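You operate a simulated robot arm through the tools that you are given. There is no shell and no other tool. Be economical: measure what you need, move in short steps, check, and stop when the job is done.

The job below is to be done with a simulated two-armed robot. You get a single attempt, and the scene is never put back.

## Task
Take off the blue cup and clean the drum: white cleaning tablet, Clean, hot.
Fine: the cup stands on the dryer top; wait till it is done.
Where things are to end (x, y in the base frame): blue cup within 60 mm of [590, -490].

Only the result counts: the job must be done as asked and must still hold three seconds after the hand-in. Knocking over, shifting, dropping, spilling or breaking anything else fails it.

## Robot
Two 6-joint arms with two-finger grippers on one trunk, on a base that drives. Base frame: it is fixed to the floor where the robot stands at the start and does not move with it; the origin is under the middle of the robot, x ahead of it, y to its left, z up; the surface under the hand at the start is at about z = 910. Units: mm, rad, N and s.
The left shoulder is at the start at [30, 178, 1168], the right one opposite. With the tool pointing down near the work surface each hand reaches from about 540 to 800 mm from the robot's upright axis, wherever it stands, measured 20 degrees to its own side. Places, roughly: cycle dial [1000, 200, 1000]; dryer top [700, -600, 900]; start button [1000, 100, 1000]; temperature dial [1000, 400, 1000]; washer [800, 200, 500]; washer lid [700, 200, 900]. Payload 2.54 kg a hand.
The tool frame of a hand sits at the grasp point between the pads (the TCP): z along the fingers, y along the line on which they close. The tips reach 30 mm beyond it. The gripper opens to 116 mm. The gripper's body begins 95 mm behind the TCP.
Orientation is told as [roll, pitch, yaw] about the base's x, y, z axes, in that order, counted from this pose: with the fingers straight down and closing along the base's y, the tool's x points along the base's -x, its y along +y and its z along -z.

## Interface
- The arms move only by the tool play_rows. It takes "left_plan", "right_plan" or both (then of equal length, played together; a hand with none holds still); each is a list of rows, each a list of 7 numbers: the opening, from 0 (shut) to 1 (fully open), then the shift along the tool's x, y, z in mm, then the turn, a rotation vector about the tool's x, y, z in rad. In form: [[gripper, dx, dy, dz, rx, ry, rz], ...]. A call has 1 to 20 rows; each row shifts and turns the commanded pose from where the row before left it, along the tool's axes as they then stand. A row lasts 0.2 s, in which the tool goes at most 50 mm and 0.15 rad; a call with a longer step from one row to the next is refused whole, and so is a gripper value outside its range. A pose out of reach is approached as far as the arm can. The call stops where the force on the tool passes 50 N (or 10 N more than at its start, if that is more) or the arm is blocked; 0.2 s more then pass. Each finger travels about 153 mm/s and halts on what it meets, pressing with about 41 N; the grip force reading is that of the motor and also rises with nothing between the fingers. The clock runs only during rows and for 0.2 s after the last one: add rows that do not move to give the fingers time. The reply holds the time, the measured pose of the TCP, the force on the tool along the base axes, the opening and the grip force, in the units named above and with some noise, with the torque about the TCP (base axes, N m) and any sound that the robot's microphone picked up, and new pictures: "pictures" is both (left out), scene, wrist or none (wrist: the cameras of the hands that moved).
- Cameras (640 x 400 px; columns grow to the right, rows downward): "scene" is now at [53.1, 19.1, 1901.5]; the picture's right is [0.23, -0.97, 0.00], its down [-0.65, -0.15, -0.75] and it looks along [0.73, 0.17, -0.67] (base axes); focal length 254 px, centre (320, 200). "left" rides on the left gripper at [69, 15, -122] in its tool frame; the picture's right is [-0.21, 0.98, 0.00], its down [-0.83, -0.18, -0.53] and it looks along [-0.52, -0.11, 0.85] (tool axes); focal length 251 px, centre (320, 200). "right" rides on the right gripper at [69, -15, -122] in its tool frame; the picture's right is [0.21, 0.98, 0.00], its down [-0.83, 0.18, -0.53] and it looks along [-0.52, 0.11, 0.85] (tool axes); focal length 251 px, centre (320, 200). There is no depth. A picture from a camera that has moved, and an enlarged one, comes with that camera's place and axes in the base frame and with its lens.
- raise_lower(by): slides the trunk up (or, below 0, down) by that many mm; the arms and the scene camera ride with it, the base frame stays. It gives what a move gives, with no picture.
- base_move(legs): drives the robot by 1 to 6 legs, each [ahead, left, turn to the left] in mm, mm and rad, along the robot's own axes; the way and the turn of a leg run together, so that a leg with both is an arc; at most 1500 mm and 3.142 rad a leg. The arms and the cameras ride along, it lands a little off, and it stops where it bumps. It gives what a move gives, and a new picture of the scene camera.
- aim_head(pan, tilt): turns the head with the scene camera to pan (to the left, within 2.496 rad either way) and tilt (down, from -0.506 to 1.204), counted from straight ahead of the robot. It gives what a move gives, and a new picture of the scene camera.
- inspect(camera, box): a new picture of the part [left, top, right, bottom] of that camera's present view, enlarged. It takes no simulated time.
- close_job(): hands the job in; it is judged then, once.

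Go step by step. Nothing tells you exact positions but the pictures and the camera data: compare them with the known pose of the tool, close in by small moves and look again before you grip or let go. The budget is 120 turns and 260 pictures, counting those below and the enlarged ones. Unless the task says otherwise, let go and move clear before handing in, and close with one line.

The tools are called after ">>>" by a JSON object that holds its "fn" and its "kwargs". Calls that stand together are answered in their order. play_rows: Moves the arms, as the interface text tells. Its arguments: {"type":"object","properties":{"left_plan":{"type":"array","items":{"type":"array","items":{"type":"number"}}},"right_plan":{"type":"array","items":{"type":"array","items":{"type":"number"}}},"pictures":{"type":"string","enum":["both","scene","wrist","none"]}},"required":[]} The other tools are called the same way: raise_lower (by) slides the trunk up or down; base_move (legs) drives the base; aim_head (pan, tilt) turns the head that bears the scene camera; inspect (camera, box) takes an enlarged picture of a part of a camera's view; close_job () hands the job in.

At the start:

```text
time_s: 0.0
left_tcp_pos: [518.0, 221.5, 1601.4]
left_orientation: [0.0, 0.0, 0.0]
left_wrist_force: [0.2, -0.3, 0.6]
left_wrist_torque: [-0.01, -0.01, 0.01]
left_opening: 115.7
left_grip_force: 0.1
right_tcp_pos: [557.9, -221.2, 1603.4]
right_orientation: [-0.001, -0.001, 0.001]
right_wrist_force: [0.7, 1.1, 0.4]
right_wrist_torque: [0.02, -0.01, 0.01]
right_opening: 115.8
right_grip_force: 0.0
trunk travel left (down, up): [-379.0, 161.0]
robot x, y, heading: [-0.6, 1.9, -0.001]
head pan, tilt: [0.227, 0.728]
```

scene: 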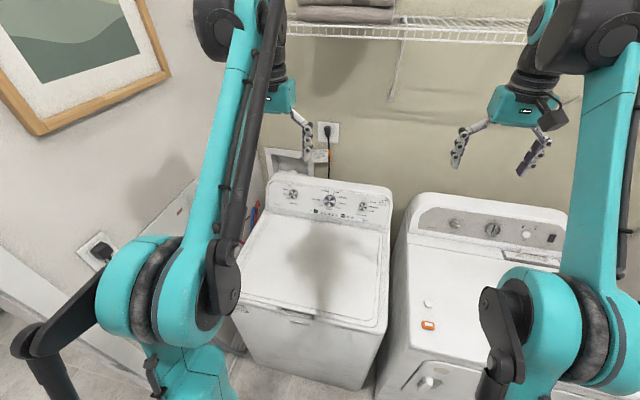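
right: 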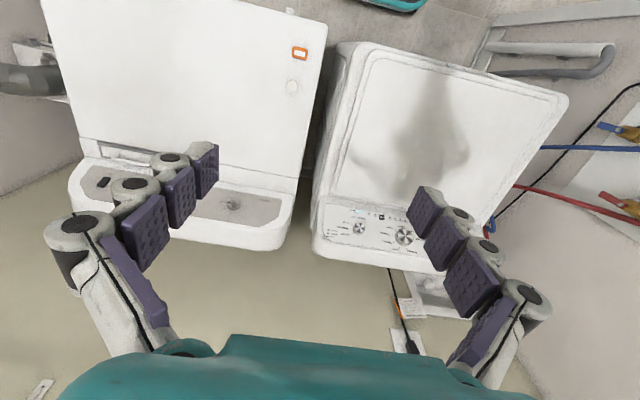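
left: 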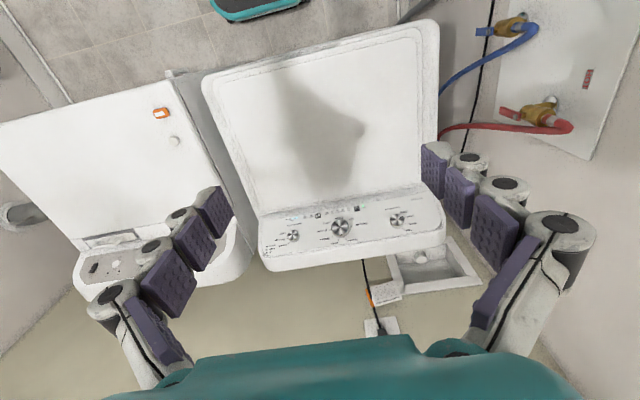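

I see the washer with its panel and the dryer with two small items on its top; I don't see a blue cup yet. I'll enlarge some views first.

>>> {"fn": "inspect", "kwargs": {"camera": "scene", "box": [220, 160, 420, 285]}}

>>> {"fn": "inspect", "kwargs": {"camera": "scene", "box": [380, 180, 580, 400]}}

>>> {"fn": "inspect", "kwargs": {"camera": "left", "box": [200, 100, 460, 280]}}

>>> {"fn": "aim_head", "kwargs": {"pan": 0.0, "tilt": 1.0}}

```text
3.20 times, centred on (320, 222) of scene
camera zoom: at [53.1, 19.1, 1901.5], right [0.23, -0.97, 0.0], down [-0.65, -0.15, -0.75], along [0.73, 0.17, -0.67], focal length 814 px, centre (320, 128)
```

zoom: 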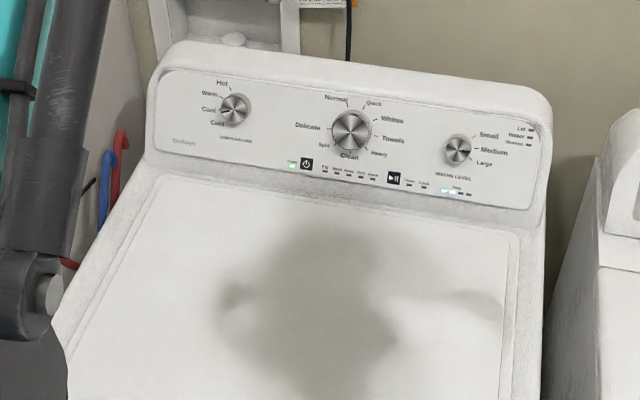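

```text
1.82 times, centred on (480, 290) of scene
camera zoom: at [53.1, 19.1, 1901.5], right [0.23, -0.97, 0.0], down [-0.65, -0.15, -0.75], along [0.73, 0.17, -0.67], focal length 462 px, centre (29, 36)
```

zoom: 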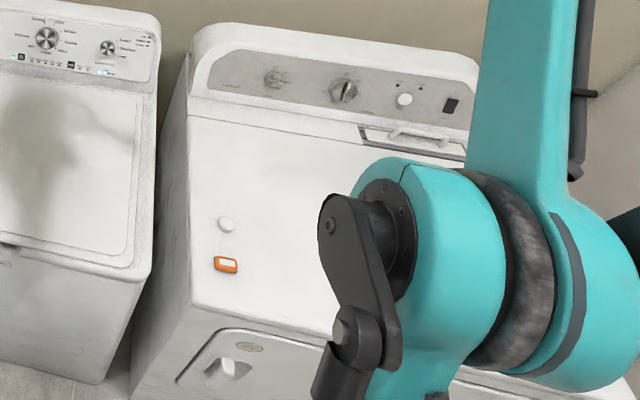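

```text
2.22 times, centred on (330, 190) of left
camera zoom: at [449.8, 237.2, 1722.6], right [0.21, 0.98, 0.0], down [0.83, -0.18, 0.53], along [0.52, -0.11, -0.85], focal length 559 px, centre (298, 222)
```

zoom: 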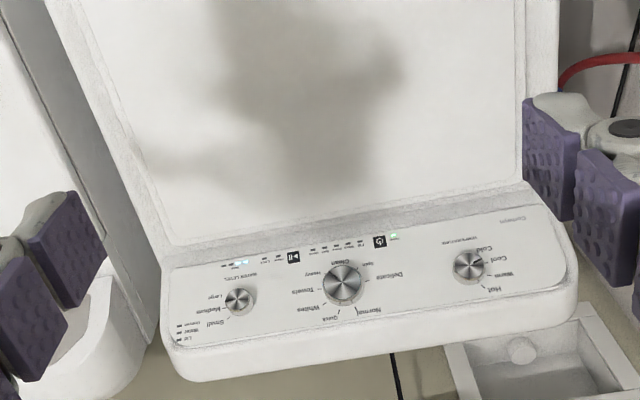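

```text
time_s: 0.8
left_tcp_pos: [518.8, 220.4, 1601.9]
left_orientation: [-0.001, -0.001, -0.001]
left_wrist_force: [0.4, 0.6, -0.1]
left_wrist_torque: [-0.03, 0.0, -0.03]
left_opening: 116.0
left_grip_force: 0.1
right_tcp_pos: [558.3, -221.6, 1603.3]
right_orientation: [0.0, 0.0, 0.0]
right_wrist_force: [0.2, -0.6, 0.1]
right_wrist_torque: [0.01, -0.05, -0.01]
right_opening: 115.9
right_grip_force: 0.0
trunk travel left (down, up): [-379.0, 161.0]
robot x, y, heading: [-0.7, 1.7, -0.001]
head pan, tilt: [0.0, 1.0]
camera scene: at [41.1, 0.3, 1880.6], right [0.0, -1.0, 0.0], down [-0.84, 0.0, -0.54], along [0.54, 0.0, -0.84], focal length 254 px, centre (320, 200)
```

scene: 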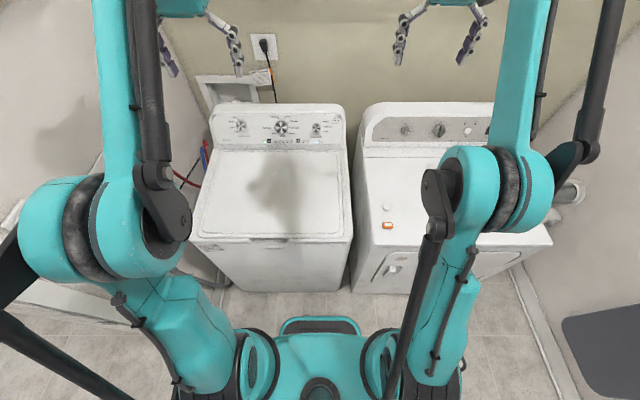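

No cup on the tops I can see; I look up at the shelf and around.

>>> {"fn": "aim_head", "kwargs": {"pan": 0.0, "tilt": 0.2}}

>>> {"fn": "aim_head", "kwargs": {"pan": -1.0, "tilt": 0.7}}

>>> {"fn": "aim_head", "kwargs": {"pan": 1.1, "tilt": 0.7}}

```text
time_s: 1.9
left_tcp_pos: [519.2, 221.8, 1600.9]
left_orientation: [-0.001, -0.001, 0.0]
left_wrist_force: [0.5, -0.1, 0.6]
left_wrist_torque: [0.01, 0.0, 0.01]
left_opening: 115.8
left_grip_force: 0.2
right_tcp_pos: [556.8, -221.6, 1603.7]
right_orientation: [0.001, -0.001, -0.002]
right_wrist_force: [-0.3, 0.4, 0.7]
right_wrist_torque: [-0.01, 0.01, 0.01]
right_opening: 116.0
right_grip_force: 0.0
trunk travel left (down, up): [-379.0, 161.0]
robot x, y, heading: [2.5, 1.3, 0.002]
head pan, tilt: [0.0, 0.201]
camera scene: at [64.7, 0.2, 1949.2], right [0.0, -1.0, 0.0], down [-0.2, 0.0, -0.98], along [0.98, 0.0, -0.2], focal length 254 px, centre (320, 200)
```

scene: 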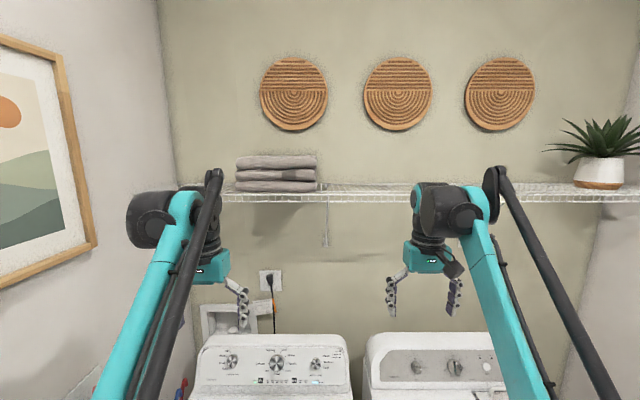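

```text
time_s: 3.2
left_tcp_pos: [518.7, 221.4, 1600.6]
left_orientation: [-0.001, -0.001, 0.001]
left_wrist_force: [0.3, -0.5, 0.1]
left_wrist_torque: [0.01, 0.03, 0.0]
left_opening: 115.6
left_grip_force: 0.0
right_tcp_pos: [558.2, -220.6, 1603.5]
right_orientation: [-0.001, -0.002, 0.001]
right_wrist_force: [0.2, 0.4, -0.1]
right_wrist_torque: [-0.01, -0.01, 0.01]
right_opening: 115.9
right_grip_force: 0.2
trunk travel left (down, up): [-379.0, 161.0]
robot x, y, heading: [1.2, 0.4, -0.003]
head pan, tilt: [-1.0, 0.7]
camera scene: at [17.4, -71.3, 1904.0], right [-0.84, -0.54, 0.0], down [-0.35, 0.54, -0.77], along [0.41, -0.64, -0.64], focal length 254 px, centre (320, 200)
```

scene: 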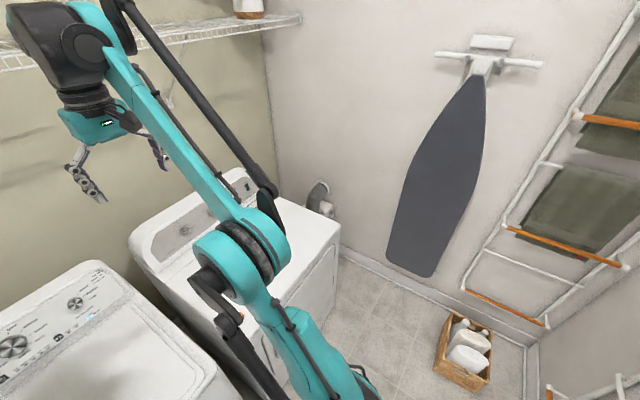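

```text
time_s: 5.2
left_tcp_pos: [519.7, 221.7, 1601.5]
left_orientation: [-0.001, -0.001, 0.0]
left_wrist_force: [-0.3, -0.9, -0.9]
left_wrist_torque: [0.02, -0.02, -0.02]
left_opening: 116.0
left_grip_force: 0.0
right_tcp_pos: [558.4, -220.9, 1602.6]
right_orientation: [-0.001, 0.0, 0.001]
right_wrist_force: [-0.6, 0.7, -0.3]
right_wrist_torque: [0.0, -0.01, -0.02]
right_opening: 116.2
right_grip_force: 0.0
trunk travel left (down, up): [-379.0, 161.0]
robot x, y, heading: [4.0, -4.8, 0.002]
head pan, tilt: [1.1, 0.7]
camera scene: at [10.1, 75.9, 1903.9], right [0.89, -0.45, 0.0], down [-0.29, -0.57, -0.76], along [0.35, 0.68, -0.64], focal length 254 px, centre (320, 200)
```

scene: 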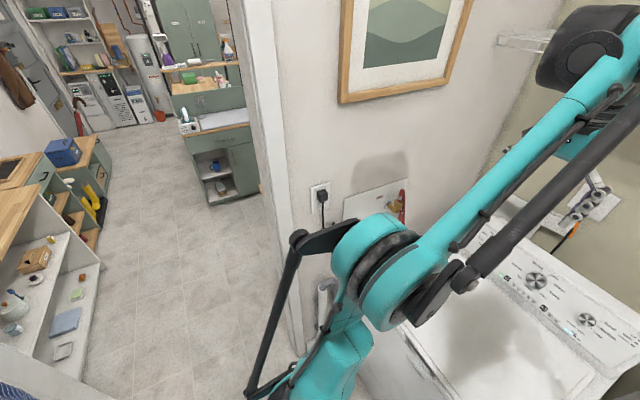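

The blue cup is nowhere outside, so it probably sits inside the washer, on the agitator. I check the lid's front edge for a grip and look closely at the items on the dryer.

>>> {"fn": "aim_head", "kwargs": {"pan": 0.15, "tilt": 1.0}}

>>> {"fn": "inspect", "kwargs": {"camera": "scene", "box": [210, 180, 410, 305]}}

>>> {"fn": "inspect", "kwargs": {"camera": "right", "box": [260, 20, 340, 120]}}

```text
time_s: 6.4
left_tcp_pos: [518.1, 221.4, 1601.2]
left_orientation: [0.0, 0.0, 0.001]
left_wrist_force: [-0.1, -0.3, 0.0]
left_wrist_torque: [0.01, -0.04, -0.01]
left_opening: 116.0
left_grip_force: 0.0
right_tcp_pos: [559.1, -221.4, 1602.3]
right_orientation: [0.0, 0.001, -0.001]
right_wrist_force: [-1.0, -0.8, 0.1]
right_wrist_torque: [0.0, 0.05, 0.0]
right_opening: 116.1
right_grip_force: 0.0
trunk travel left (down, up): [-379.0, 161.0]
robot x, y, heading: [4.2, 2.2, 0.002]
head pan, tilt: [0.15, 1.0]
camera scene: at [40.4, 10.7, 1880.6], right [0.15, -0.99, 0.0], down [-0.83, -0.13, -0.54], along [0.53, 0.08, -0.84], focal length 254 px, centre (320, 200)
```

scene: 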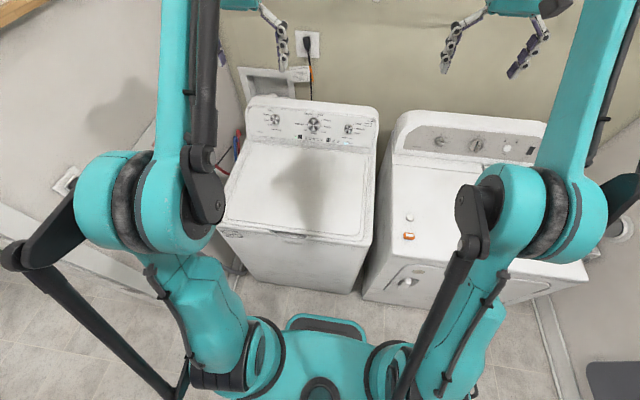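

```text
3.20 times, centred on (310, 242) of scene
camera zoom: at [40.4, 10.7, 1880.6], right [0.15, -0.99, 0.0], down [-0.83, -0.13, -0.54], along [0.53, 0.08, -0.84], focal length 814 px, centre (352, 64)
```

zoom: 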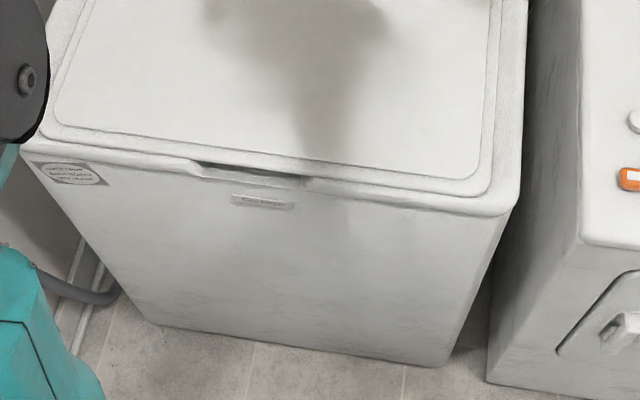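

```text
4.00 times, centred on (300, 70) of right
camera zoom: at [488.8, -236.5, 1726.1], right [-0.21, 0.98, 0.0], down [0.83, 0.18, 0.53], along [0.52, 0.11, -0.85], focal length 1006 px, centre (400, 720)
```

zoom: 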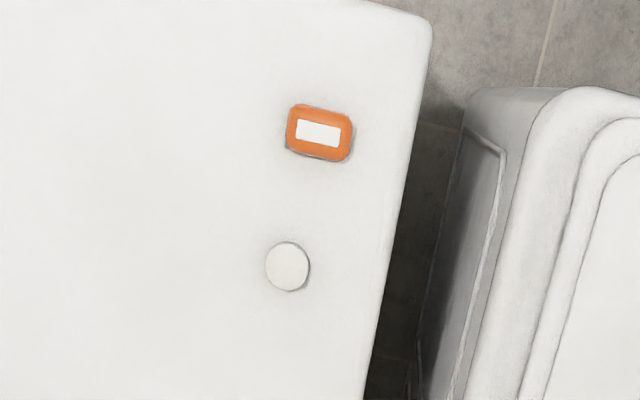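

The tablet (white disc) is at about [615, -295] and the orange-ringed thing at [525, -288]; the lid's finger notch is near [471, 212, 900]. I back the base off and bring the left hand down for a close look at the notch.

>>> {"fn": "base_move", "kwargs": {"legs": [[-200, 0, 0]]}}

>>> {"fn": "play_rows", "kwargs": {"left_plan": [[0, 0, 0, 45, 0, 0, 0], [0, 0, 0, 45, 0, 0, 0], [0, 0, 0, 45, 0, 0, 0], [0, 0, 0, 45, 0, 0, 0], [0, 0, 0, 45, 0, 0, 0], [0, 0, 0, 45, 0, 0, 0], [0, 0, 0, 45, 0, 0, 0], [0, 0, 0, 45, 0, 0, 0], [0, 0, 0, 45, 0, 0, 0], [0, 0, 0, 45, 0, 0, 0], [0, -20, 0, 40, 0, 0, 0], [0, 0, 0, 0, 0, 0, 0]]}}

```text
time_s: 8.0
left_tcp_pos: [313.7, 221.6, 1600.6]
left_orientation: [0.001, 0.0, 0.002]
left_wrist_force: [-0.3, 0.0, -0.1]
left_wrist_torque: [-0.01, 0.01, -0.05]
left_opening: 116.0
left_grip_force: 0.1
right_tcp_pos: [354.1, -220.9, 1602.6]
right_orientation: [-0.001, -0.001, 0.001]
right_wrist_force: [0.5, 0.0, -0.4]
right_wrist_torque: [-0.01, -0.01, -0.03]
right_opening: 116.1
right_grip_force: 0.1
trunk travel left (down, up): [-379.0, 161.0]
robot x, y, heading: [-206.1, 2.5, -0.004]
head pan, tilt: [0.15, 1.0]
camera scene: at [-163.9, 10.6, 1880.5], right [0.15, -0.99, 0.0], down [-0.83, -0.13, -0.54], along [0.53, 0.08, -0.84], focal length 254 px, centre (320, 200)
```

scene: 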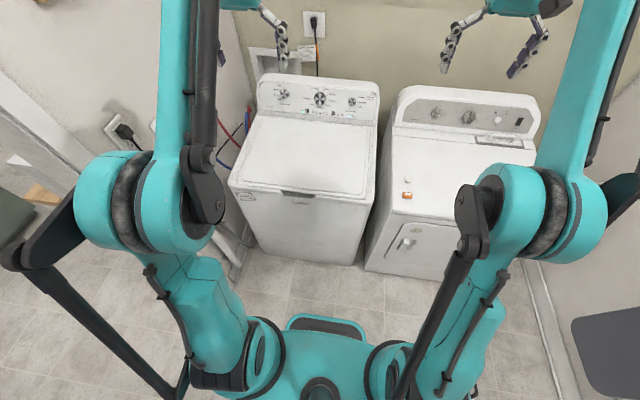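

```text
time_s: 10.6
left_tcp_pos: [330.1, 218.8, 1113.7]
left_orientation: [0.0, -0.002, 0.0]
left_wrist_force: [-0.5, -0.4, -0.6]
left_wrist_torque: [-0.03, -0.01, 0.0]
left_opening: 0.2
left_grip_force: 29.1
right_tcp_pos: [351.8, -221.0, 1603.2]
right_orientation: [0.001, -0.003, 0.002]
right_wrist_force: [-1.1, -0.4, 0.5]
right_wrist_torque: [-0.01, -0.07, -0.02]
right_opening: 116.0
right_grip_force: 0.0
trunk travel left (down, up): [-379.0, 161.0]
robot x, y, heading: [-203.8, 1.7, 0.003]
head pan, tilt: [0.15, 1.0]
camera scene: at [-166.4, 10.4, 1880.6], right [0.15, -0.99, 0.0], down [-0.83, -0.13, -0.54], along [0.53, 0.08, -0.84], focal length 254 px, centre (320, 200)
camera left: at [261.5, 234.7, 1234.9], right [0.21, 0.98, 0.0], down [0.83, -0.18, 0.53], along [0.52, -0.11, -0.84], focal length 251 px, centre (320, 200)
```

scene: 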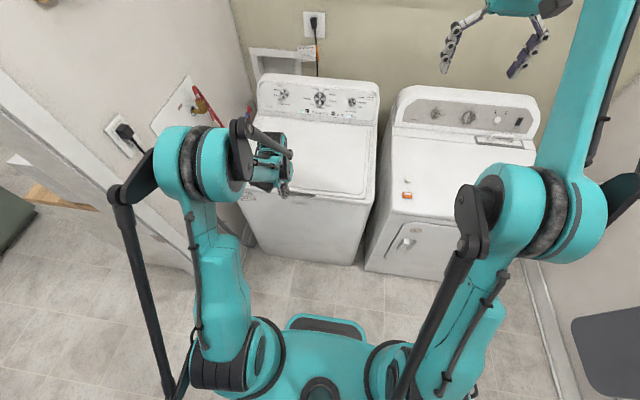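
left: 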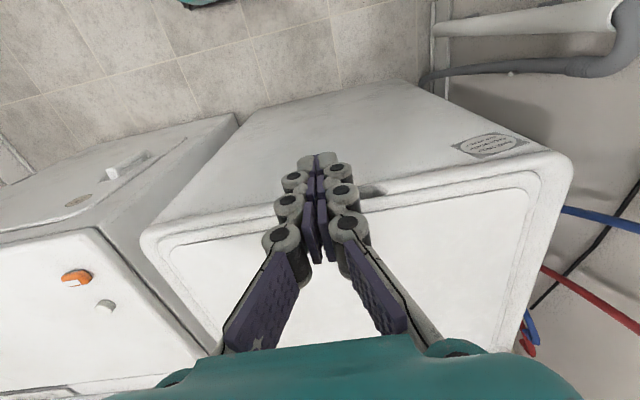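

The closed fingers hide the notch; I shift the hand to the left for a clear look.

>>> {"fn": "play_rows", "kwargs": {"left_plan": [[0, -20, 45, 0, 0, 0, 0], [0, -20, 45, 0, 0, 0, 0], [0, 0, 20, 40, 0, 0, 0], [0, 0, 0, 0, 0, 0, 0]], "pictures": "wrist"}}

>>> {"fn": "inspect", "kwargs": {"camera": "left", "box": [120, 100, 360, 250]}}

>>> {"fn": "inspect", "kwargs": {"camera": "scene", "box": [225, 150, 385, 250]}}

```text
time_s: 11.6
left_tcp_pos: [370.8, 332.9, 1071.5]
left_orientation: [0.0, -0.001, 0.0]
left_wrist_force: [-0.2, -0.3, 0.2]
left_wrist_torque: [-0.01, 0.02, 0.0]
left_opening: 0.0
left_grip_force: 28.9
right_tcp_pos: [352.3, -220.7, 1602.1]
right_orientation: [-0.001, 0.001, 0.002]
right_wrist_force: [-0.7, 0.1, 1.3]
right_wrist_torque: [0.0, 0.01, -0.01]
right_opening: 116.0
right_grip_force: 0.0
trunk travel left (down, up): [-379.0, 161.0]
robot x, y, heading: [-207.4, -1.2, 0.006]
head pan, tilt: [0.15, 1.0]
camera left: at [301.4, 348.5, 1192.6], right [0.21, 0.98, 0.0], down [0.83, -0.18, 0.53], along [0.52, -0.11, -0.85], focal length 251 px, centre (320, 200)
```

left: 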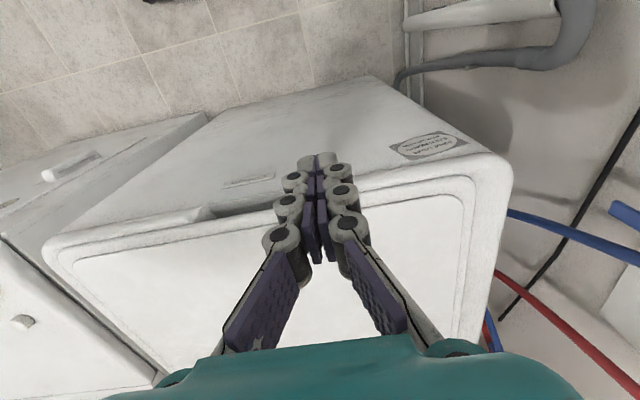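

```text
2.67 times, centred on (240, 175) of left
camera zoom: at [301.4, 348.5, 1192.6], right [0.21, 0.98, 0.0], down [0.83, -0.18, 0.53], along [0.52, -0.11, -0.85], focal length 670 px, centre (533, 267)
```

zoom: 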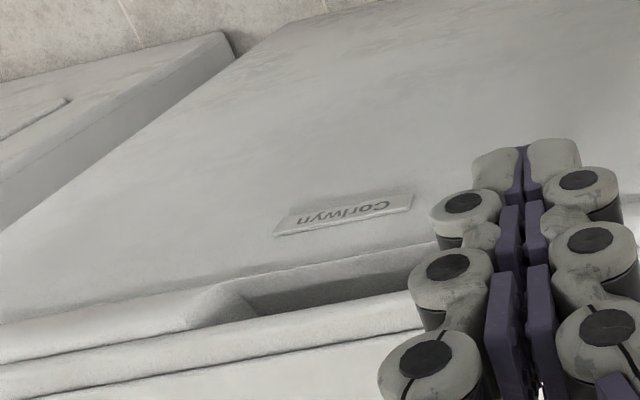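

```text
4.00 times, centred on (305, 200) of scene
camera zoom: at [-165.4, 10.1, 1880.6], right [0.15, -0.99, 0.0], down [-0.83, -0.13, -0.54], along [0.53, 0.08, -0.84], focal length 1017 px, centre (380, 200)
```

zoom: 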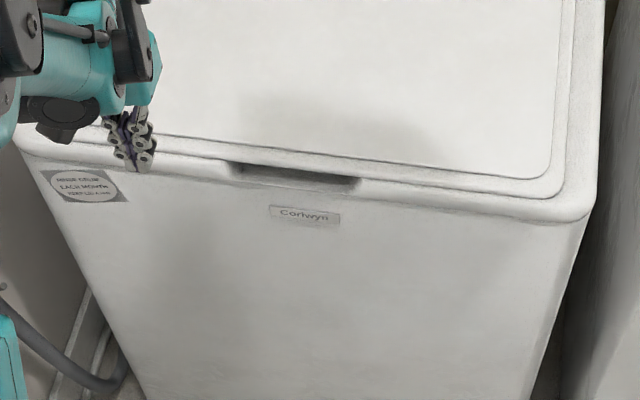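

The notch is a scoop in the front rim under the lid's front edge, about y 140–285. I'll back off a bit more and turn the left hand horizontal with the fingers opening vertically.

>>> {"fn": "base_move", "kwargs": {"legs": [[-130, 0, 0]]}}

>>> {"fn": "play_rows", "kwargs": {"left_plan": [[0.5, 0, 0, 0, 0, -0.15, 0], [0.5, 0, 0, 0, 0, -0.15, 0], [0.5, 0, 0, 0, 0, -0.15, 0], [0.5, 0, 0, 0, 0, -0.15, 0], [0.5, 0, 0, 0, 0, -0.15, 0], [0.5, 0, 0, 0, 0, -0.15, 0], [0.5, 0, 0, 0, 0, -0.15, 0], [0.5, 0, 0, 0, 0, -0.15, 0], [0.5, 0, 0, 0, 0, -0.15, 0], [0.5, 0, 0, 0, 0, -0.1, 0], [0.5, 0, 0, 0, 0, 0, 0]], "pictures": "none"}}

>>> {"fn": "play_rows", "kwargs": {"left_plan": [[0.5, 0, -20, 0, 0, 0, 0.15], [0.5, 0, -20, 0, 0, 0, 0.15], [0.5, 0, -20, 0, 0, 0, 0.15], [0.5, 0, -20, 0, 0, 0, 0.15], [0.5, 0, 0, 0, 0, 0, 0.15], [0.5, 0, 0, 0, 0, 0, 0.15], [0.5, 0, 0, 0, 0, 0, 0.15], [0.5, 0, 0, 0, 0, 0, 0.15], [0.5, 0, 0, 0, 0, 0, 0.15], [0.5, 0, 0, 0, 0, 0, 0.15], [0.5, 0, 0, 0, 0, 0, 0.07], [0.5, 0, 0, 0, 0, 0, 0]]}}

```text
time_s: 12.9
left_tcp_pos: [242.3, 333.2, 1070.4]
left_orientation: [0.0, 0.002, 0.001]
left_wrist_force: [-0.3, 0.3, 0.0]
left_wrist_torque: [0.0, 0.04, -0.02]
left_opening: 0.0
left_grip_force: 28.8
right_tcp_pos: [226.9, -220.2, 1602.6]
right_orientation: [0.001, 0.001, 0.0]
right_wrist_force: [-0.2, -0.3, 0.1]
right_wrist_torque: [0.03, -0.02, -0.01]
right_opening: 115.9
right_grip_force: 0.0
trunk travel left (down, up): [-379.0, 161.0]
robot x, y, heading: [-334.7, 3.1, 0.008]
head pan, tilt: [0.15, 1.0]
camera scene: at [-291.3, 10.5, 1880.5], right [0.15, -0.99, 0.0], down [-0.83, -0.13, -0.54], along [0.53, 0.08, -0.84], focal length 254 px, centre (320, 200)
```

scene: 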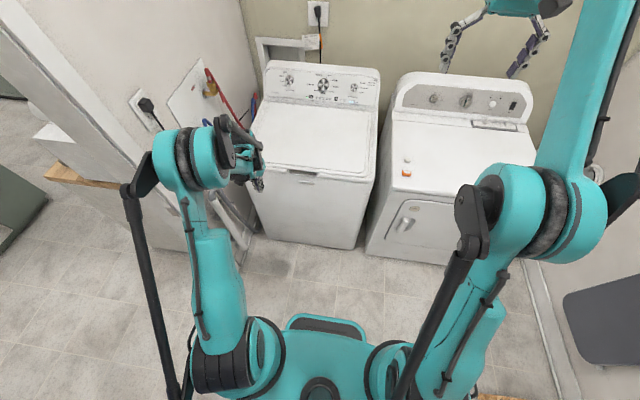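

```text
time_s: 15.3
left_tcp_pos: [357.6, 386.1, 1184.4]
left_orientation: [0.004, -1.449, -0.002]
left_wrist_force: [1.2, -0.7, -0.3]
left_wrist_torque: [0.01, 0.0, 0.04]
left_opening: 57.9
left_grip_force: 0.1
left hand out of reach, approached as far as the arm can: row 5, 6, 7, 8, 9, 10
right_tcp_pos: [226.2, -222.1, 1604.7]
right_orientation: [0.0, 0.0, 0.001]
right_wrist_force: [0.0, 0.8, 0.9]
right_wrist_torque: [0.01, -0.02, -0.03]
right_opening: 115.9
right_grip_force: 0.1
trunk travel left (down, up): [-379.0, 161.0]
robot x, y, heading: [-331.2, -4.1, 0.005]
head pan, tilt: [0.15, 1.0]
```

```text
time_s: 17.9
left_tcp_pos: [382.3, 319.9, 1189.0]
left_orientation: [1.45, 0.0, -1.57]
left_wrist_force: [0.4, 0.0, 0.1]
left_wrist_torque: [-0.03, 0.0, 0.03]
left_opening: 57.9
left_grip_force: 0.0
left hand out of reach, approached as far as the arm can: row 1, 2, 3, 4
right_tcp_pos: [226.6, -220.0, 1603.6]
right_orientation: [0.001, 0.0, 0.003]
right_wrist_force: [0.5, 0.2, -0.1]
right_wrist_torque: [-0.02, -0.01, 0.01]
right_opening: 115.6
right_grip_force: 0.0
trunk travel left (down, up): [-379.0, 161.0]
robot x, y, heading: [-336.0, -2.3, -0.0]
head pan, tilt: [0.15, 1.0]
camera scene: at [-292.2, 10.4, 1880.5], right [0.15, -0.99, 0.0], down [-0.83, -0.13, -0.54], along [0.53, 0.08, -0.84], focal length 254 px, centre (320, 200)
camera left: at [263.6, 389.3, 1217.6], right [0.12, -0.21, 0.97], down [-0.55, -0.83, -0.12], along [0.83, -0.52, -0.22], focal length 251 px, centre (320, 200)
```

scene: 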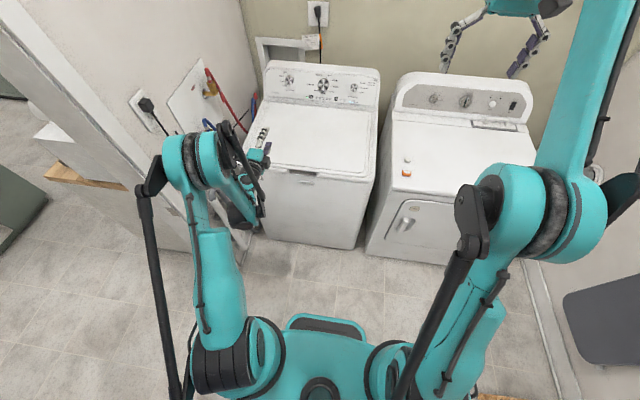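
left: 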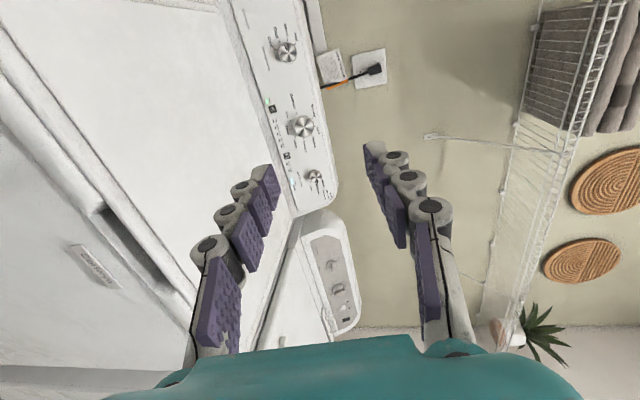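

The hand is horizontal now. I lower the trunk so the hand comes down to notch height while still in front of the washer, and then move it in line with the notch.

>>> {"fn": "raise_lower", "kwargs": {"by": -255}}

>>> {"fn": "play_rows", "kwargs": {"left_plan": [[0.5, -40, 0, 0, 0, 0, 0], [0.5, -40, 0, 0, 0, 0, 0], [0.5, -25, 0, 0, 0, 0, 0], [0.5, 0, 0, 0, 0, 0, 0]]}}

```text
time_s: 20.5
left_tcp_pos: [382.3, 320.4, 934.3]
left_orientation: [1.45, -0.002, -1.571]
left_wrist_force: [-0.6, -0.2, 0.8]
left_wrist_torque: [0.03, 0.01, 0.01]
left_opening: 58.2
left_grip_force: 0.1
right_tcp_pos: [225.9, -221.1, 1347.5]
right_orientation: [0.001, 0.0, 0.002]
right_wrist_force: [0.2, -0.9, 0.2]
right_wrist_torque: [0.0, -0.01, -0.03]
right_opening: 116.1
right_grip_force: 0.0
trunk travel left (down, up): [-124.0, 416.0]
robot x, y, heading: [-330.6, 0.1, -0.002]
head pan, tilt: [0.15, 1.0]
```

```text
time_s: 21.5
left_tcp_pos: [392.7, 216.4, 944.2]
left_orientation: [1.45, -0.002, -1.568]
left_wrist_force: [-0.5, 0.7, -0.8]
left_wrist_torque: [0.0, 0.01, -0.01]
left_opening: 58.1
left_grip_force: 0.1
left hand out of reach, approached as far as the arm can: row 1, 2, 3
right_tcp_pos: [226.4, -220.2, 1347.4]
right_orientation: [-0.001, 0.0, 0.003]
right_wrist_force: [-0.3, 0.1, -0.9]
right_wrist_torque: [-0.02, 0.0, -0.01]
right_opening: 116.0
right_grip_force: 0.2
trunk travel left (down, up): [-124.0, 416.0]
robot x, y, heading: [-333.7, 0.4, -0.001]
head pan, tilt: [0.15, 1.0]
camera scene: at [-292.2, 11.1, 1625.5], right [0.15, -0.99, 0.0], down [-0.83, -0.13, -0.54], along [0.53, 0.08, -0.84], focal length 254 px, centre (320, 200)
camera left: at [274.4, 286.1, 974.2], right [0.12, -0.21, 0.97], down [-0.55, -0.83, -0.11], along [0.83, -0.52, -0.22], focal length 251 px, centre (320, 200)
```

scene: 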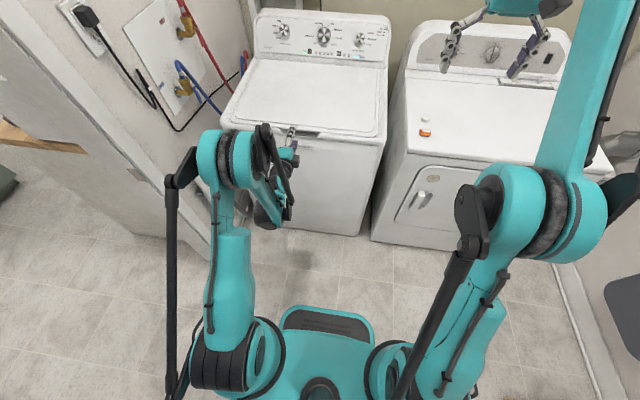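
left: 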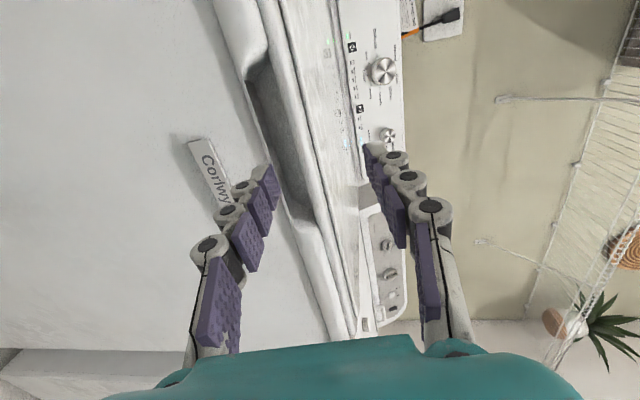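

>>> {"fn": "inspect", "kwargs": {"camera": "left", "box": [160, 0, 400, 340]}}

>>> {"fn": "inspect", "kwargs": {"camera": "scene", "box": [220, 90, 400, 200]}}

```text
1.18 times, centred on (280, 170) of left
camera zoom: at [274.4, 286.1, 974.2], right [0.12, -0.21, 0.97], down [-0.55, -0.83, -0.11], along [0.83, -0.52, -0.22], focal length 296 px, centre (367, 235)
```

zoom: 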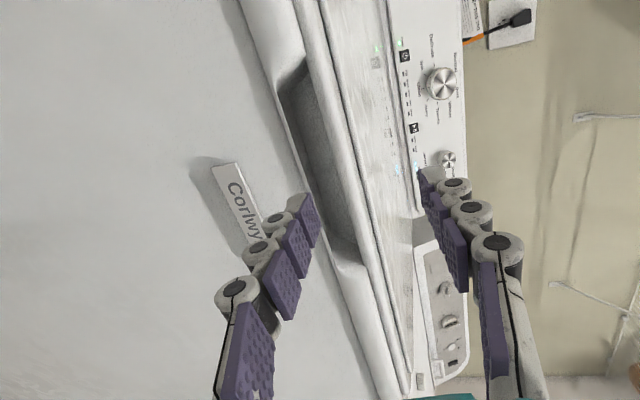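

```text
3.56 times, centred on (310, 145) of scene
camera zoom: at [-292.2, 11.1, 1625.5], right [0.15, -0.99, 0.0], down [-0.83, -0.13, -0.54], along [0.53, 0.08, -0.84], focal length 904 px, centre (356, 396)
```

zoom: 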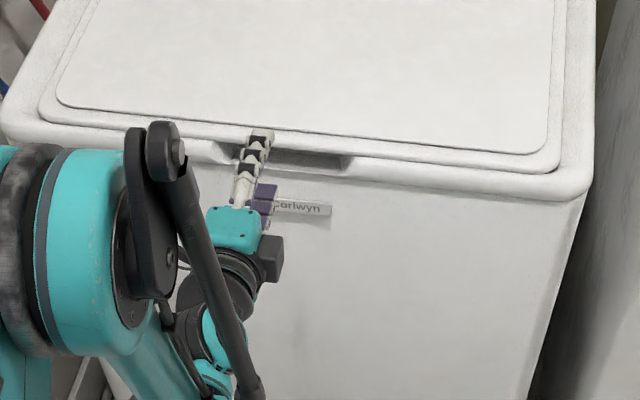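

>>> {"fn": "inspect", "kwargs": {"camera": "left", "box": [230, 20, 330, 220]}}

```text
2.00 times, centred on (280, 120) of left
camera zoom: at [274.4, 286.1, 974.2], right [0.12, -0.21, 0.97], down [-0.55, -0.83, -0.11], along [0.83, -0.52, -0.22], focal length 503 px, centre (400, 360)
```

zoom: 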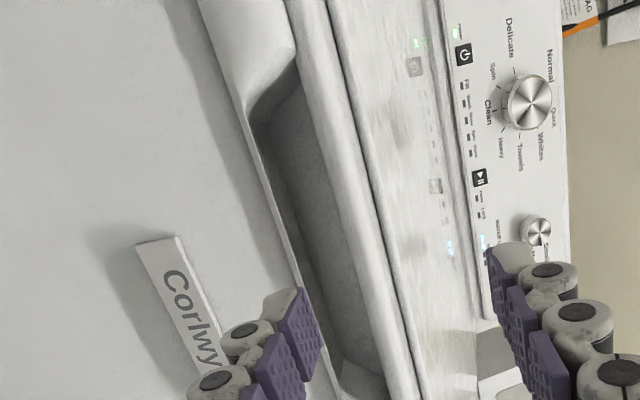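

The notch is a cavity with its floor at about z 883 and the lid lip above at about z 907, front at x≈468. I level the hand, then put the lower finger to its mouth.

>>> {"fn": "play_rows", "kwargs": {"left_plan": [[0.5, 0, 0, 15, -0.12, 0, 0], [0.5, 0, 0, 5, 0, 0, 0], [0.5, 0, 0, 0, 0, 0, 0]], "pictures": "wrist"}}

```text
time_s: 22.3
left_tcp_pos: [414.0, 216.4, 945.8]
left_orientation: [1.559, -0.001, -1.565]
left_wrist_force: [-0.5, 0.5, -0.8]
left_wrist_torque: [0.0, 0.02, -0.01]
left_opening: 58.0
left_grip_force: 0.0
left hand out of reach, approached as far as the arm can: row 1
right_tcp_pos: [226.2, -220.5, 1348.0]
right_orientation: [0.001, -0.001, 0.003]
right_wrist_force: [1.2, 1.0, -0.8]
right_wrist_torque: [0.0, 0.02, -0.02]
right_opening: 116.1
right_grip_force: 0.0
trunk travel left (down, up): [-124.0, 416.0]
robot x, y, heading: [-335.8, -4.1, 0.004]
head pan, tilt: [0.15, 1.0]
camera left: at [291.9, 284.8, 962.3], right [0.01, -0.21, 0.98], down [-0.53, -0.83, -0.17], along [0.85, -0.52, -0.12], focal length 251 px, centre (320, 200)
```

left: 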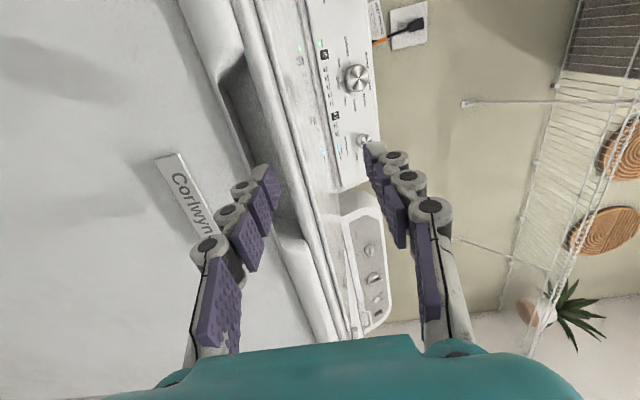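

>>> {"fn": "play_rows", "kwargs": {"left_plan": [[0.5, 0, -17, 0, 0, 0, 0], [0.5, 0, 0, 20, 0, 0, 0], [0.5, 0, 0, 0, 0, 0, 0]], "pictures": "wrist"}}

>>> {"fn": "inspect", "kwargs": {"camera": "left", "box": [180, 70, 340, 270]}}

```text
time_s: 23.1
left_tcp_pos: [442.6, 216.1, 933.2]
left_orientation: [1.562, 0.0, -1.567]
left_wrist_force: [1.2, -0.2, -0.5]
left_wrist_torque: [0.02, -0.01, 0.0]
left_opening: 58.3
left_grip_force: 0.1
left hand out of reach, approached as far as the arm can: row 1
right_tcp_pos: [225.5, -221.2, 1348.6]
right_orientation: [0.0, 0.0, 0.002]
right_wrist_force: [0.6, 0.6, -0.5]
right_wrist_torque: [0.01, 0.01, -0.03]
right_opening: 116.0
right_grip_force: 0.0
trunk travel left (down, up): [-124.0, 416.0]
robot x, y, heading: [-331.9, -0.9, 0.005]
head pan, tilt: [0.15, 1.0]
camera left: at [320.2, 285.2, 949.3], right [0.01, -0.21, 0.98], down [-0.53, -0.83, -0.17], along [0.85, -0.52, -0.12], focal length 251 px, centre (320, 200)
```

left: 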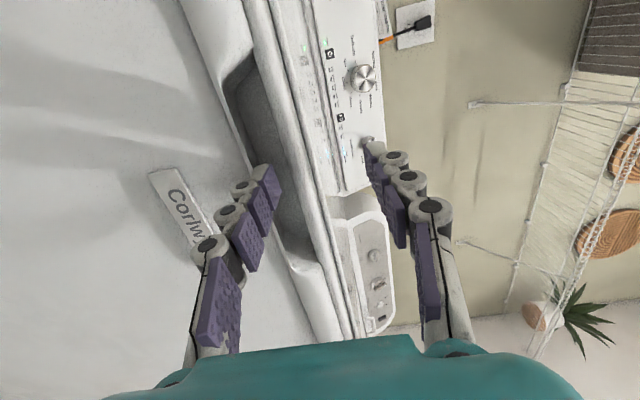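

```text
2.00 times, centred on (260, 170) of left
camera zoom: at [320.2, 285.2, 949.3], right [0.01, -0.21, 0.98], down [-0.53, -0.83, -0.17], along [0.85, -0.52, -0.12], focal length 503 px, centre (440, 260)
```

zoom: 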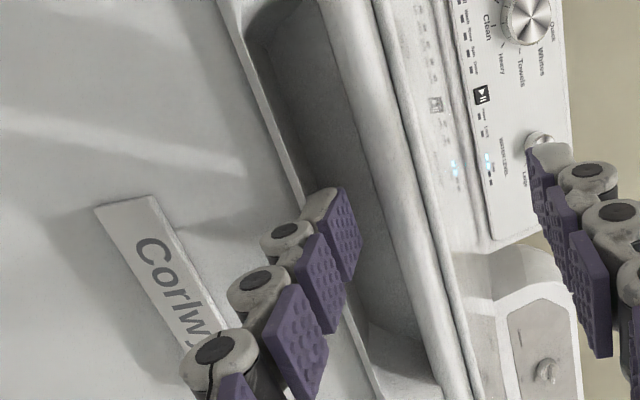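

The finger lies at z 894–904, inside the opening (about 889–906). I advance gently.

>>> {"fn": "play_rows", "kwargs": {"left_plan": [[0.5, 0, -1, 6, 0, 0, 0], [0.5, 0, 0, 6, 0, 0, 0], [0.5, 0, 0, 6, 0, 0, 0], [0.5, 0, 0, 4, 0, 0, 0], [0.5, 0, 0, 0, 0, 0, 0]], "pictures": "wrist"}}

>>> {"fn": "inspect", "kwargs": {"camera": "left", "box": [180, 70, 340, 270]}}

```text
time_s: 24.3
left_tcp_pos: [465.7, 216.3, 934.0]
left_orientation: [1.563, 0.0, -1.568]
left_wrist_force: [-10.6, 1.0, -0.7]
left_wrist_torque: [0.03, 0.43, 0.01]
left_opening: 60.9
left_grip_force: 1.8
right_tcp_pos: [224.8, -220.6, 1348.8]
right_orientation: [-0.001, -0.003, 0.003]
right_wrist_force: [0.9, 1.2, -0.1]
right_wrist_torque: [0.01, 0.05, 0.02]
right_opening: 116.0
right_grip_force: 0.1
trunk travel left (down, up): [-124.0, 416.0]
robot x, y, heading: [-333.6, -0.7, 0.006]
head pan, tilt: [0.15, 1.0]
camera left: at [342.9, 285.3, 949.6], right [0.01, -0.21, 0.98], down [-0.53, -0.83, -0.18], along [0.85, -0.52, -0.12], focal length 251 px, centre (320, 200)
```

left: 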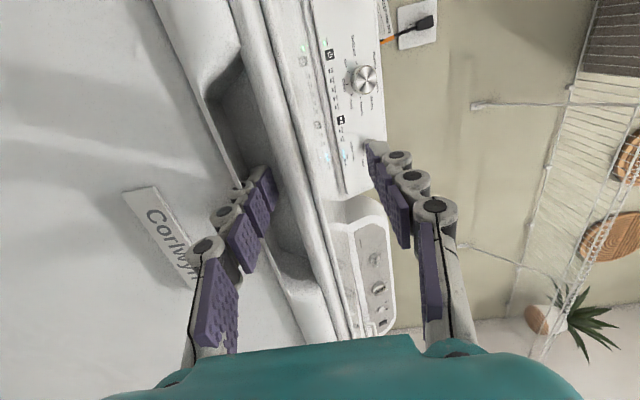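

```text
2.00 times, centred on (260, 170) of left
camera zoom: at [342.9, 285.3, 949.6], right [0.01, -0.21, 0.98], down [-0.53, -0.83, -0.18], along [0.85, -0.52, -0.12], focal length 503 px, centre (440, 260)
```

zoom: 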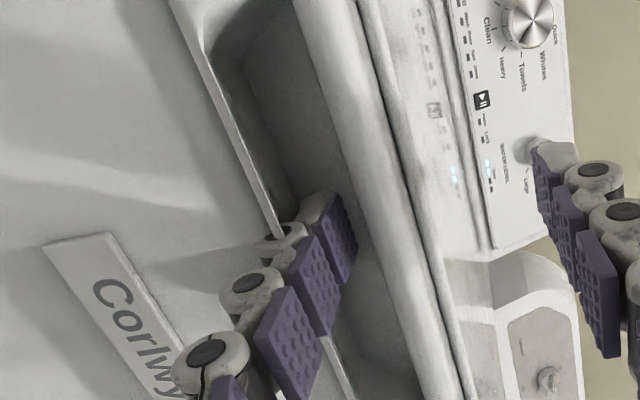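

The fingertip touches the cavity's back wall, under the lid lip. I back off 3 mm and lift slowly.

>>> {"fn": "play_rows", "kwargs": {"left_plan": [[0.5, 0, 0, -3, 0, 0, 0], [0.5, 0, 5, 0, 0, 0, 0], [0.5, 0, 6, 0, 0, 0, 0], [0.5, 0, 8, 0, 0, 0, 0], [0.5, 0, 8, 0, 0, 0, 0], [0.5, 0, 0, 0, 0, 0, 0]]}}

>>> {"fn": "inspect", "kwargs": {"camera": "left", "box": [180, 70, 340, 270]}}

```text
time_s: 25.7
left_tcp_pos: [463.7, 215.0, 960.3]
left_orientation: [1.563, -0.002, -1.567]
left_wrist_force: [1.6, 2.1, -4.9]
left_wrist_torque: [0.14, 0.09, 0.01]
left_opening: 61.2
left_grip_force: 2.5
right_tcp_pos: [226.6, -220.4, 1347.6]
right_orientation: [0.002, 0.001, 0.002]
right_wrist_force: [-0.2, -0.2, 1.0]
right_wrist_torque: [0.01, 0.0, -0.03]
right_opening: 116.0
right_grip_force: 0.0
trunk travel left (down, up): [-124.0, 416.0]
robot x, y, heading: [-328.8, -0.8, 0.003]
head pan, tilt: [0.15, 1.0]
camera scene: at [-291.3, 10.7, 1625.5], right [0.15, -0.99, 0.0], down [-0.83, -0.13, -0.54], along [0.53, 0.08, -0.84], focal length 254 px, centre (320, 200)
camera left: at [341.6, 284.1, 975.7], right [0.01, -0.21, 0.98], down [-0.53, -0.83, -0.17], along [0.85, -0.52, -0.12], focal length 251 px, centre (320, 200)
```

scene: 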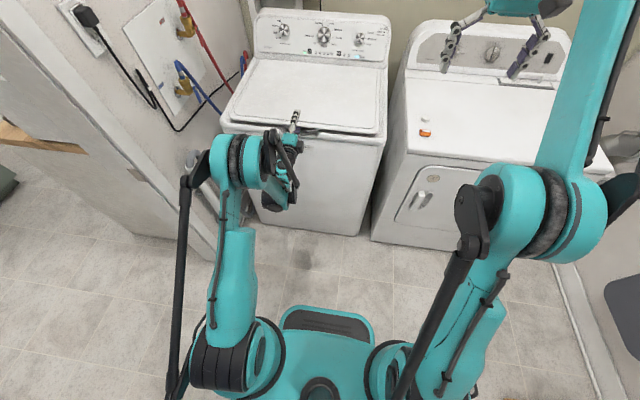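
left: 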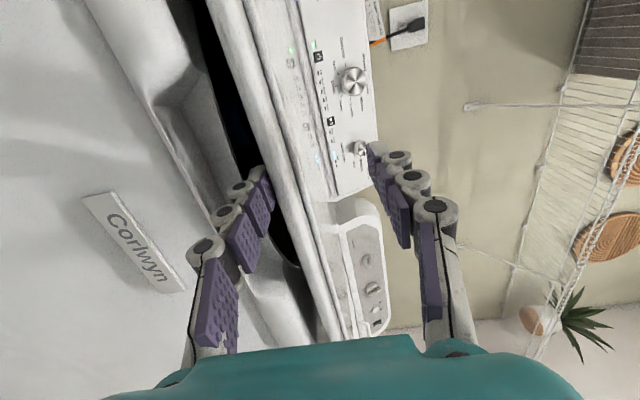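

```text
2.00 times, centred on (260, 170) of left
camera zoom: at [341.6, 284.1, 975.7], right [0.01, -0.21, 0.98], down [-0.53, -0.83, -0.17], along [0.85, -0.52, -0.12], focal length 503 px, centre (440, 260)
```

zoom: 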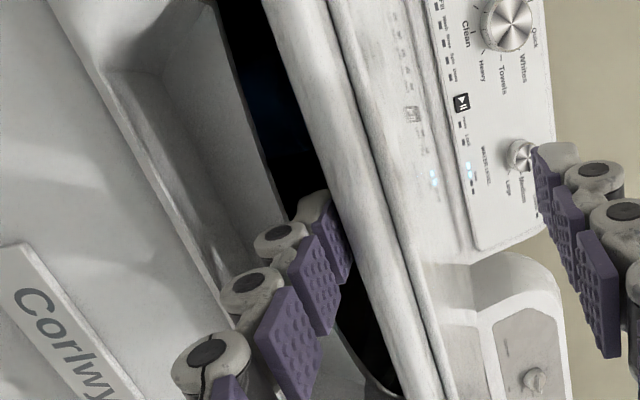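

The lid lifts with little force. I push the finger a bit deeper and follow the hinge arc, pitching the hand down with the lid.

>>> {"fn": "play_rows", "kwargs": {"left_plan": [[0.5, 0, 6, 8, 0, 0, 0], [0.5, 0, 10, 8, 0.05, 0, 0], [0.5, 0, 32, 3, 0.08, 0, 0], [0.5, 0, 39, 3, 0.08, 0, 0], [0.5, 0, 39, 3, 0.08, 0, 0], [0.5, 0, 39, 3, 0.08, 0, 0], [0.5, 0, 0, 0, 0, 0, 0]]}}

```text
time_s: 27.3
left_tcp_pos: [514.9, 219.6, 1120.1]
left_orientation: [1.199, 0.0, -1.569]
left_wrist_force: [-1.7, 1.5, -4.4]
left_wrist_torque: [0.06, 0.1, 0.08]
left_opening: 60.7
left_grip_force: 2.1
right_tcp_pos: [227.0, -219.6, 1347.0]
right_orientation: [0.001, 0.001, 0.001]
right_wrist_force: [-0.2, 0.4, -0.3]
right_wrist_torque: [-0.02, -0.02, 0.01]
right_opening: 115.9
right_grip_force: 0.0
trunk travel left (down, up): [-124.0, 416.0]
robot x, y, heading: [-330.4, 1.2, -0.0]
head pan, tilt: [0.15, 1.0]
camera scene: at [-291.9, 10.9, 1625.5], right [0.15, -0.99, 0.0], down [-0.83, -0.13, -0.54], along [0.53, 0.08, -0.84], focal length 254 px, centre (320, 200)
camera left: at [407.3, 288.4, 1177.9], right [0.36, -0.21, 0.91], down [-0.56, -0.83, 0.03], along [0.75, -0.52, -0.41], focal length 251 px, centre (320, 200)
```

scene: 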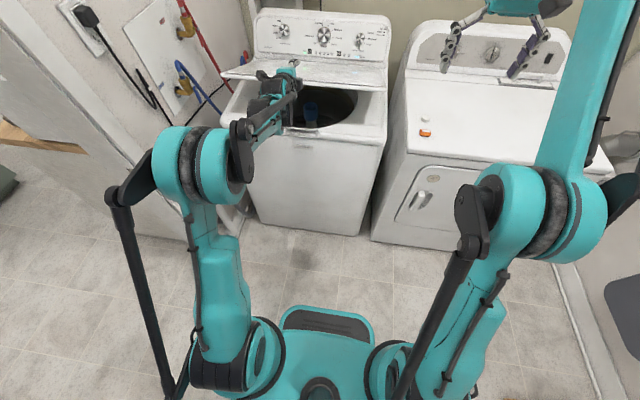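
left: 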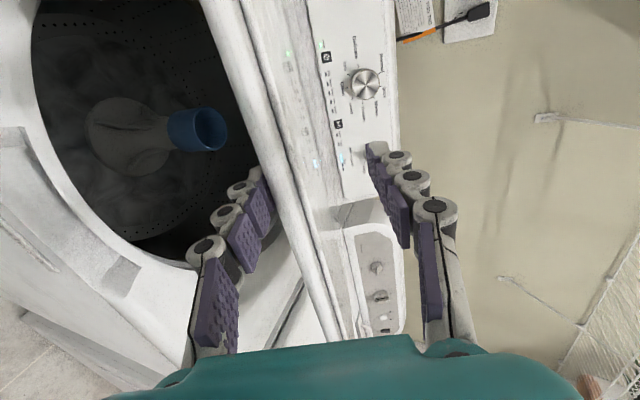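

The blue cup sits on the agitator post. I continue the lid arc.

>>> {"fn": "play_rows", "kwargs": {"left_plan": [[0.5, 0, 39, 3, 0.08, 0, 0], [0.5, 0, 39, 3, 0.08, 0, 0], [0.5, 0, 39, 3, 0.08, 0, 0], [0.5, 0, 39, 3, 0.08, 0, 0], [0.5, 0, 0, 0, 0, 0, 0]]}}

```text
time_s: 28.5
left_tcp_pos: [581.6, 216.6, 1245.7]
left_orientation: [0.879, -0.003, -1.57]
left_wrist_force: [-3.3, 0.1, -1.9]
left_wrist_torque: [0.06, 0.16, -0.05]
left_opening: 59.9
left_grip_force: 1.2
left hand out of reach, approached as far as the arm can: row 4
right_tcp_pos: [224.9, -220.6, 1348.0]
right_orientation: [0.001, 0.0, 0.002]
right_wrist_force: [0.6, -0.3, -0.1]
right_wrist_torque: [-0.03, 0.0, -0.01]
right_opening: 115.8
right_grip_force: 0.1
trunk travel left (down, up): [-124.0, 416.0]
robot x, y, heading: [-334.9, -4.2, 0.003]
head pan, tilt: [0.15, 1.0]
camera scene: at [-292.8, 10.5, 1625.6], right [0.15, -0.99, 0.0], down [-0.83, -0.13, -0.54], along [0.53, 0.08, -0.84], focal length 254 px, centre (320, 200)
camera left: at [496.7, 286.3, 1334.6], right [0.62, -0.21, 0.75], down [-0.53, -0.83, 0.2], along [0.58, -0.52, -0.63], focal length 251 px, centre (320, 200)
```

scene: 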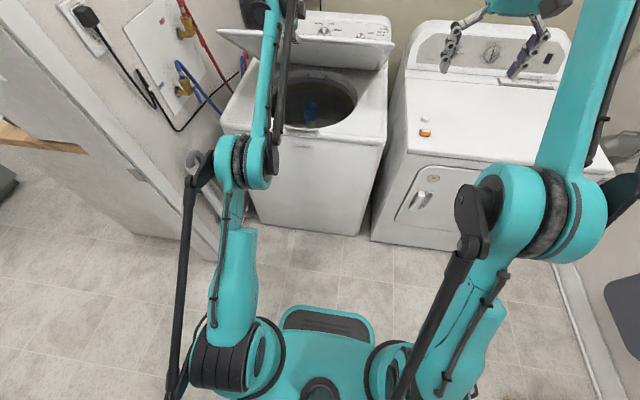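
left: 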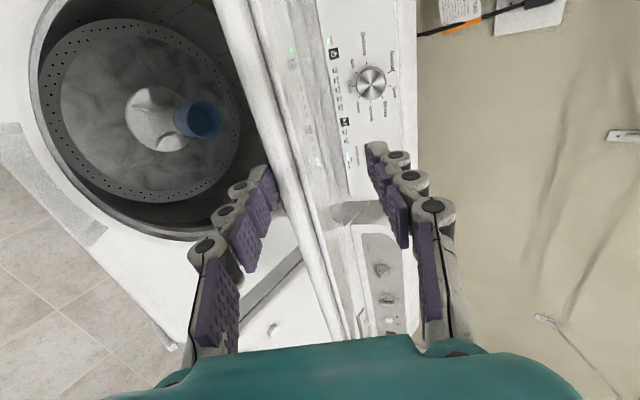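

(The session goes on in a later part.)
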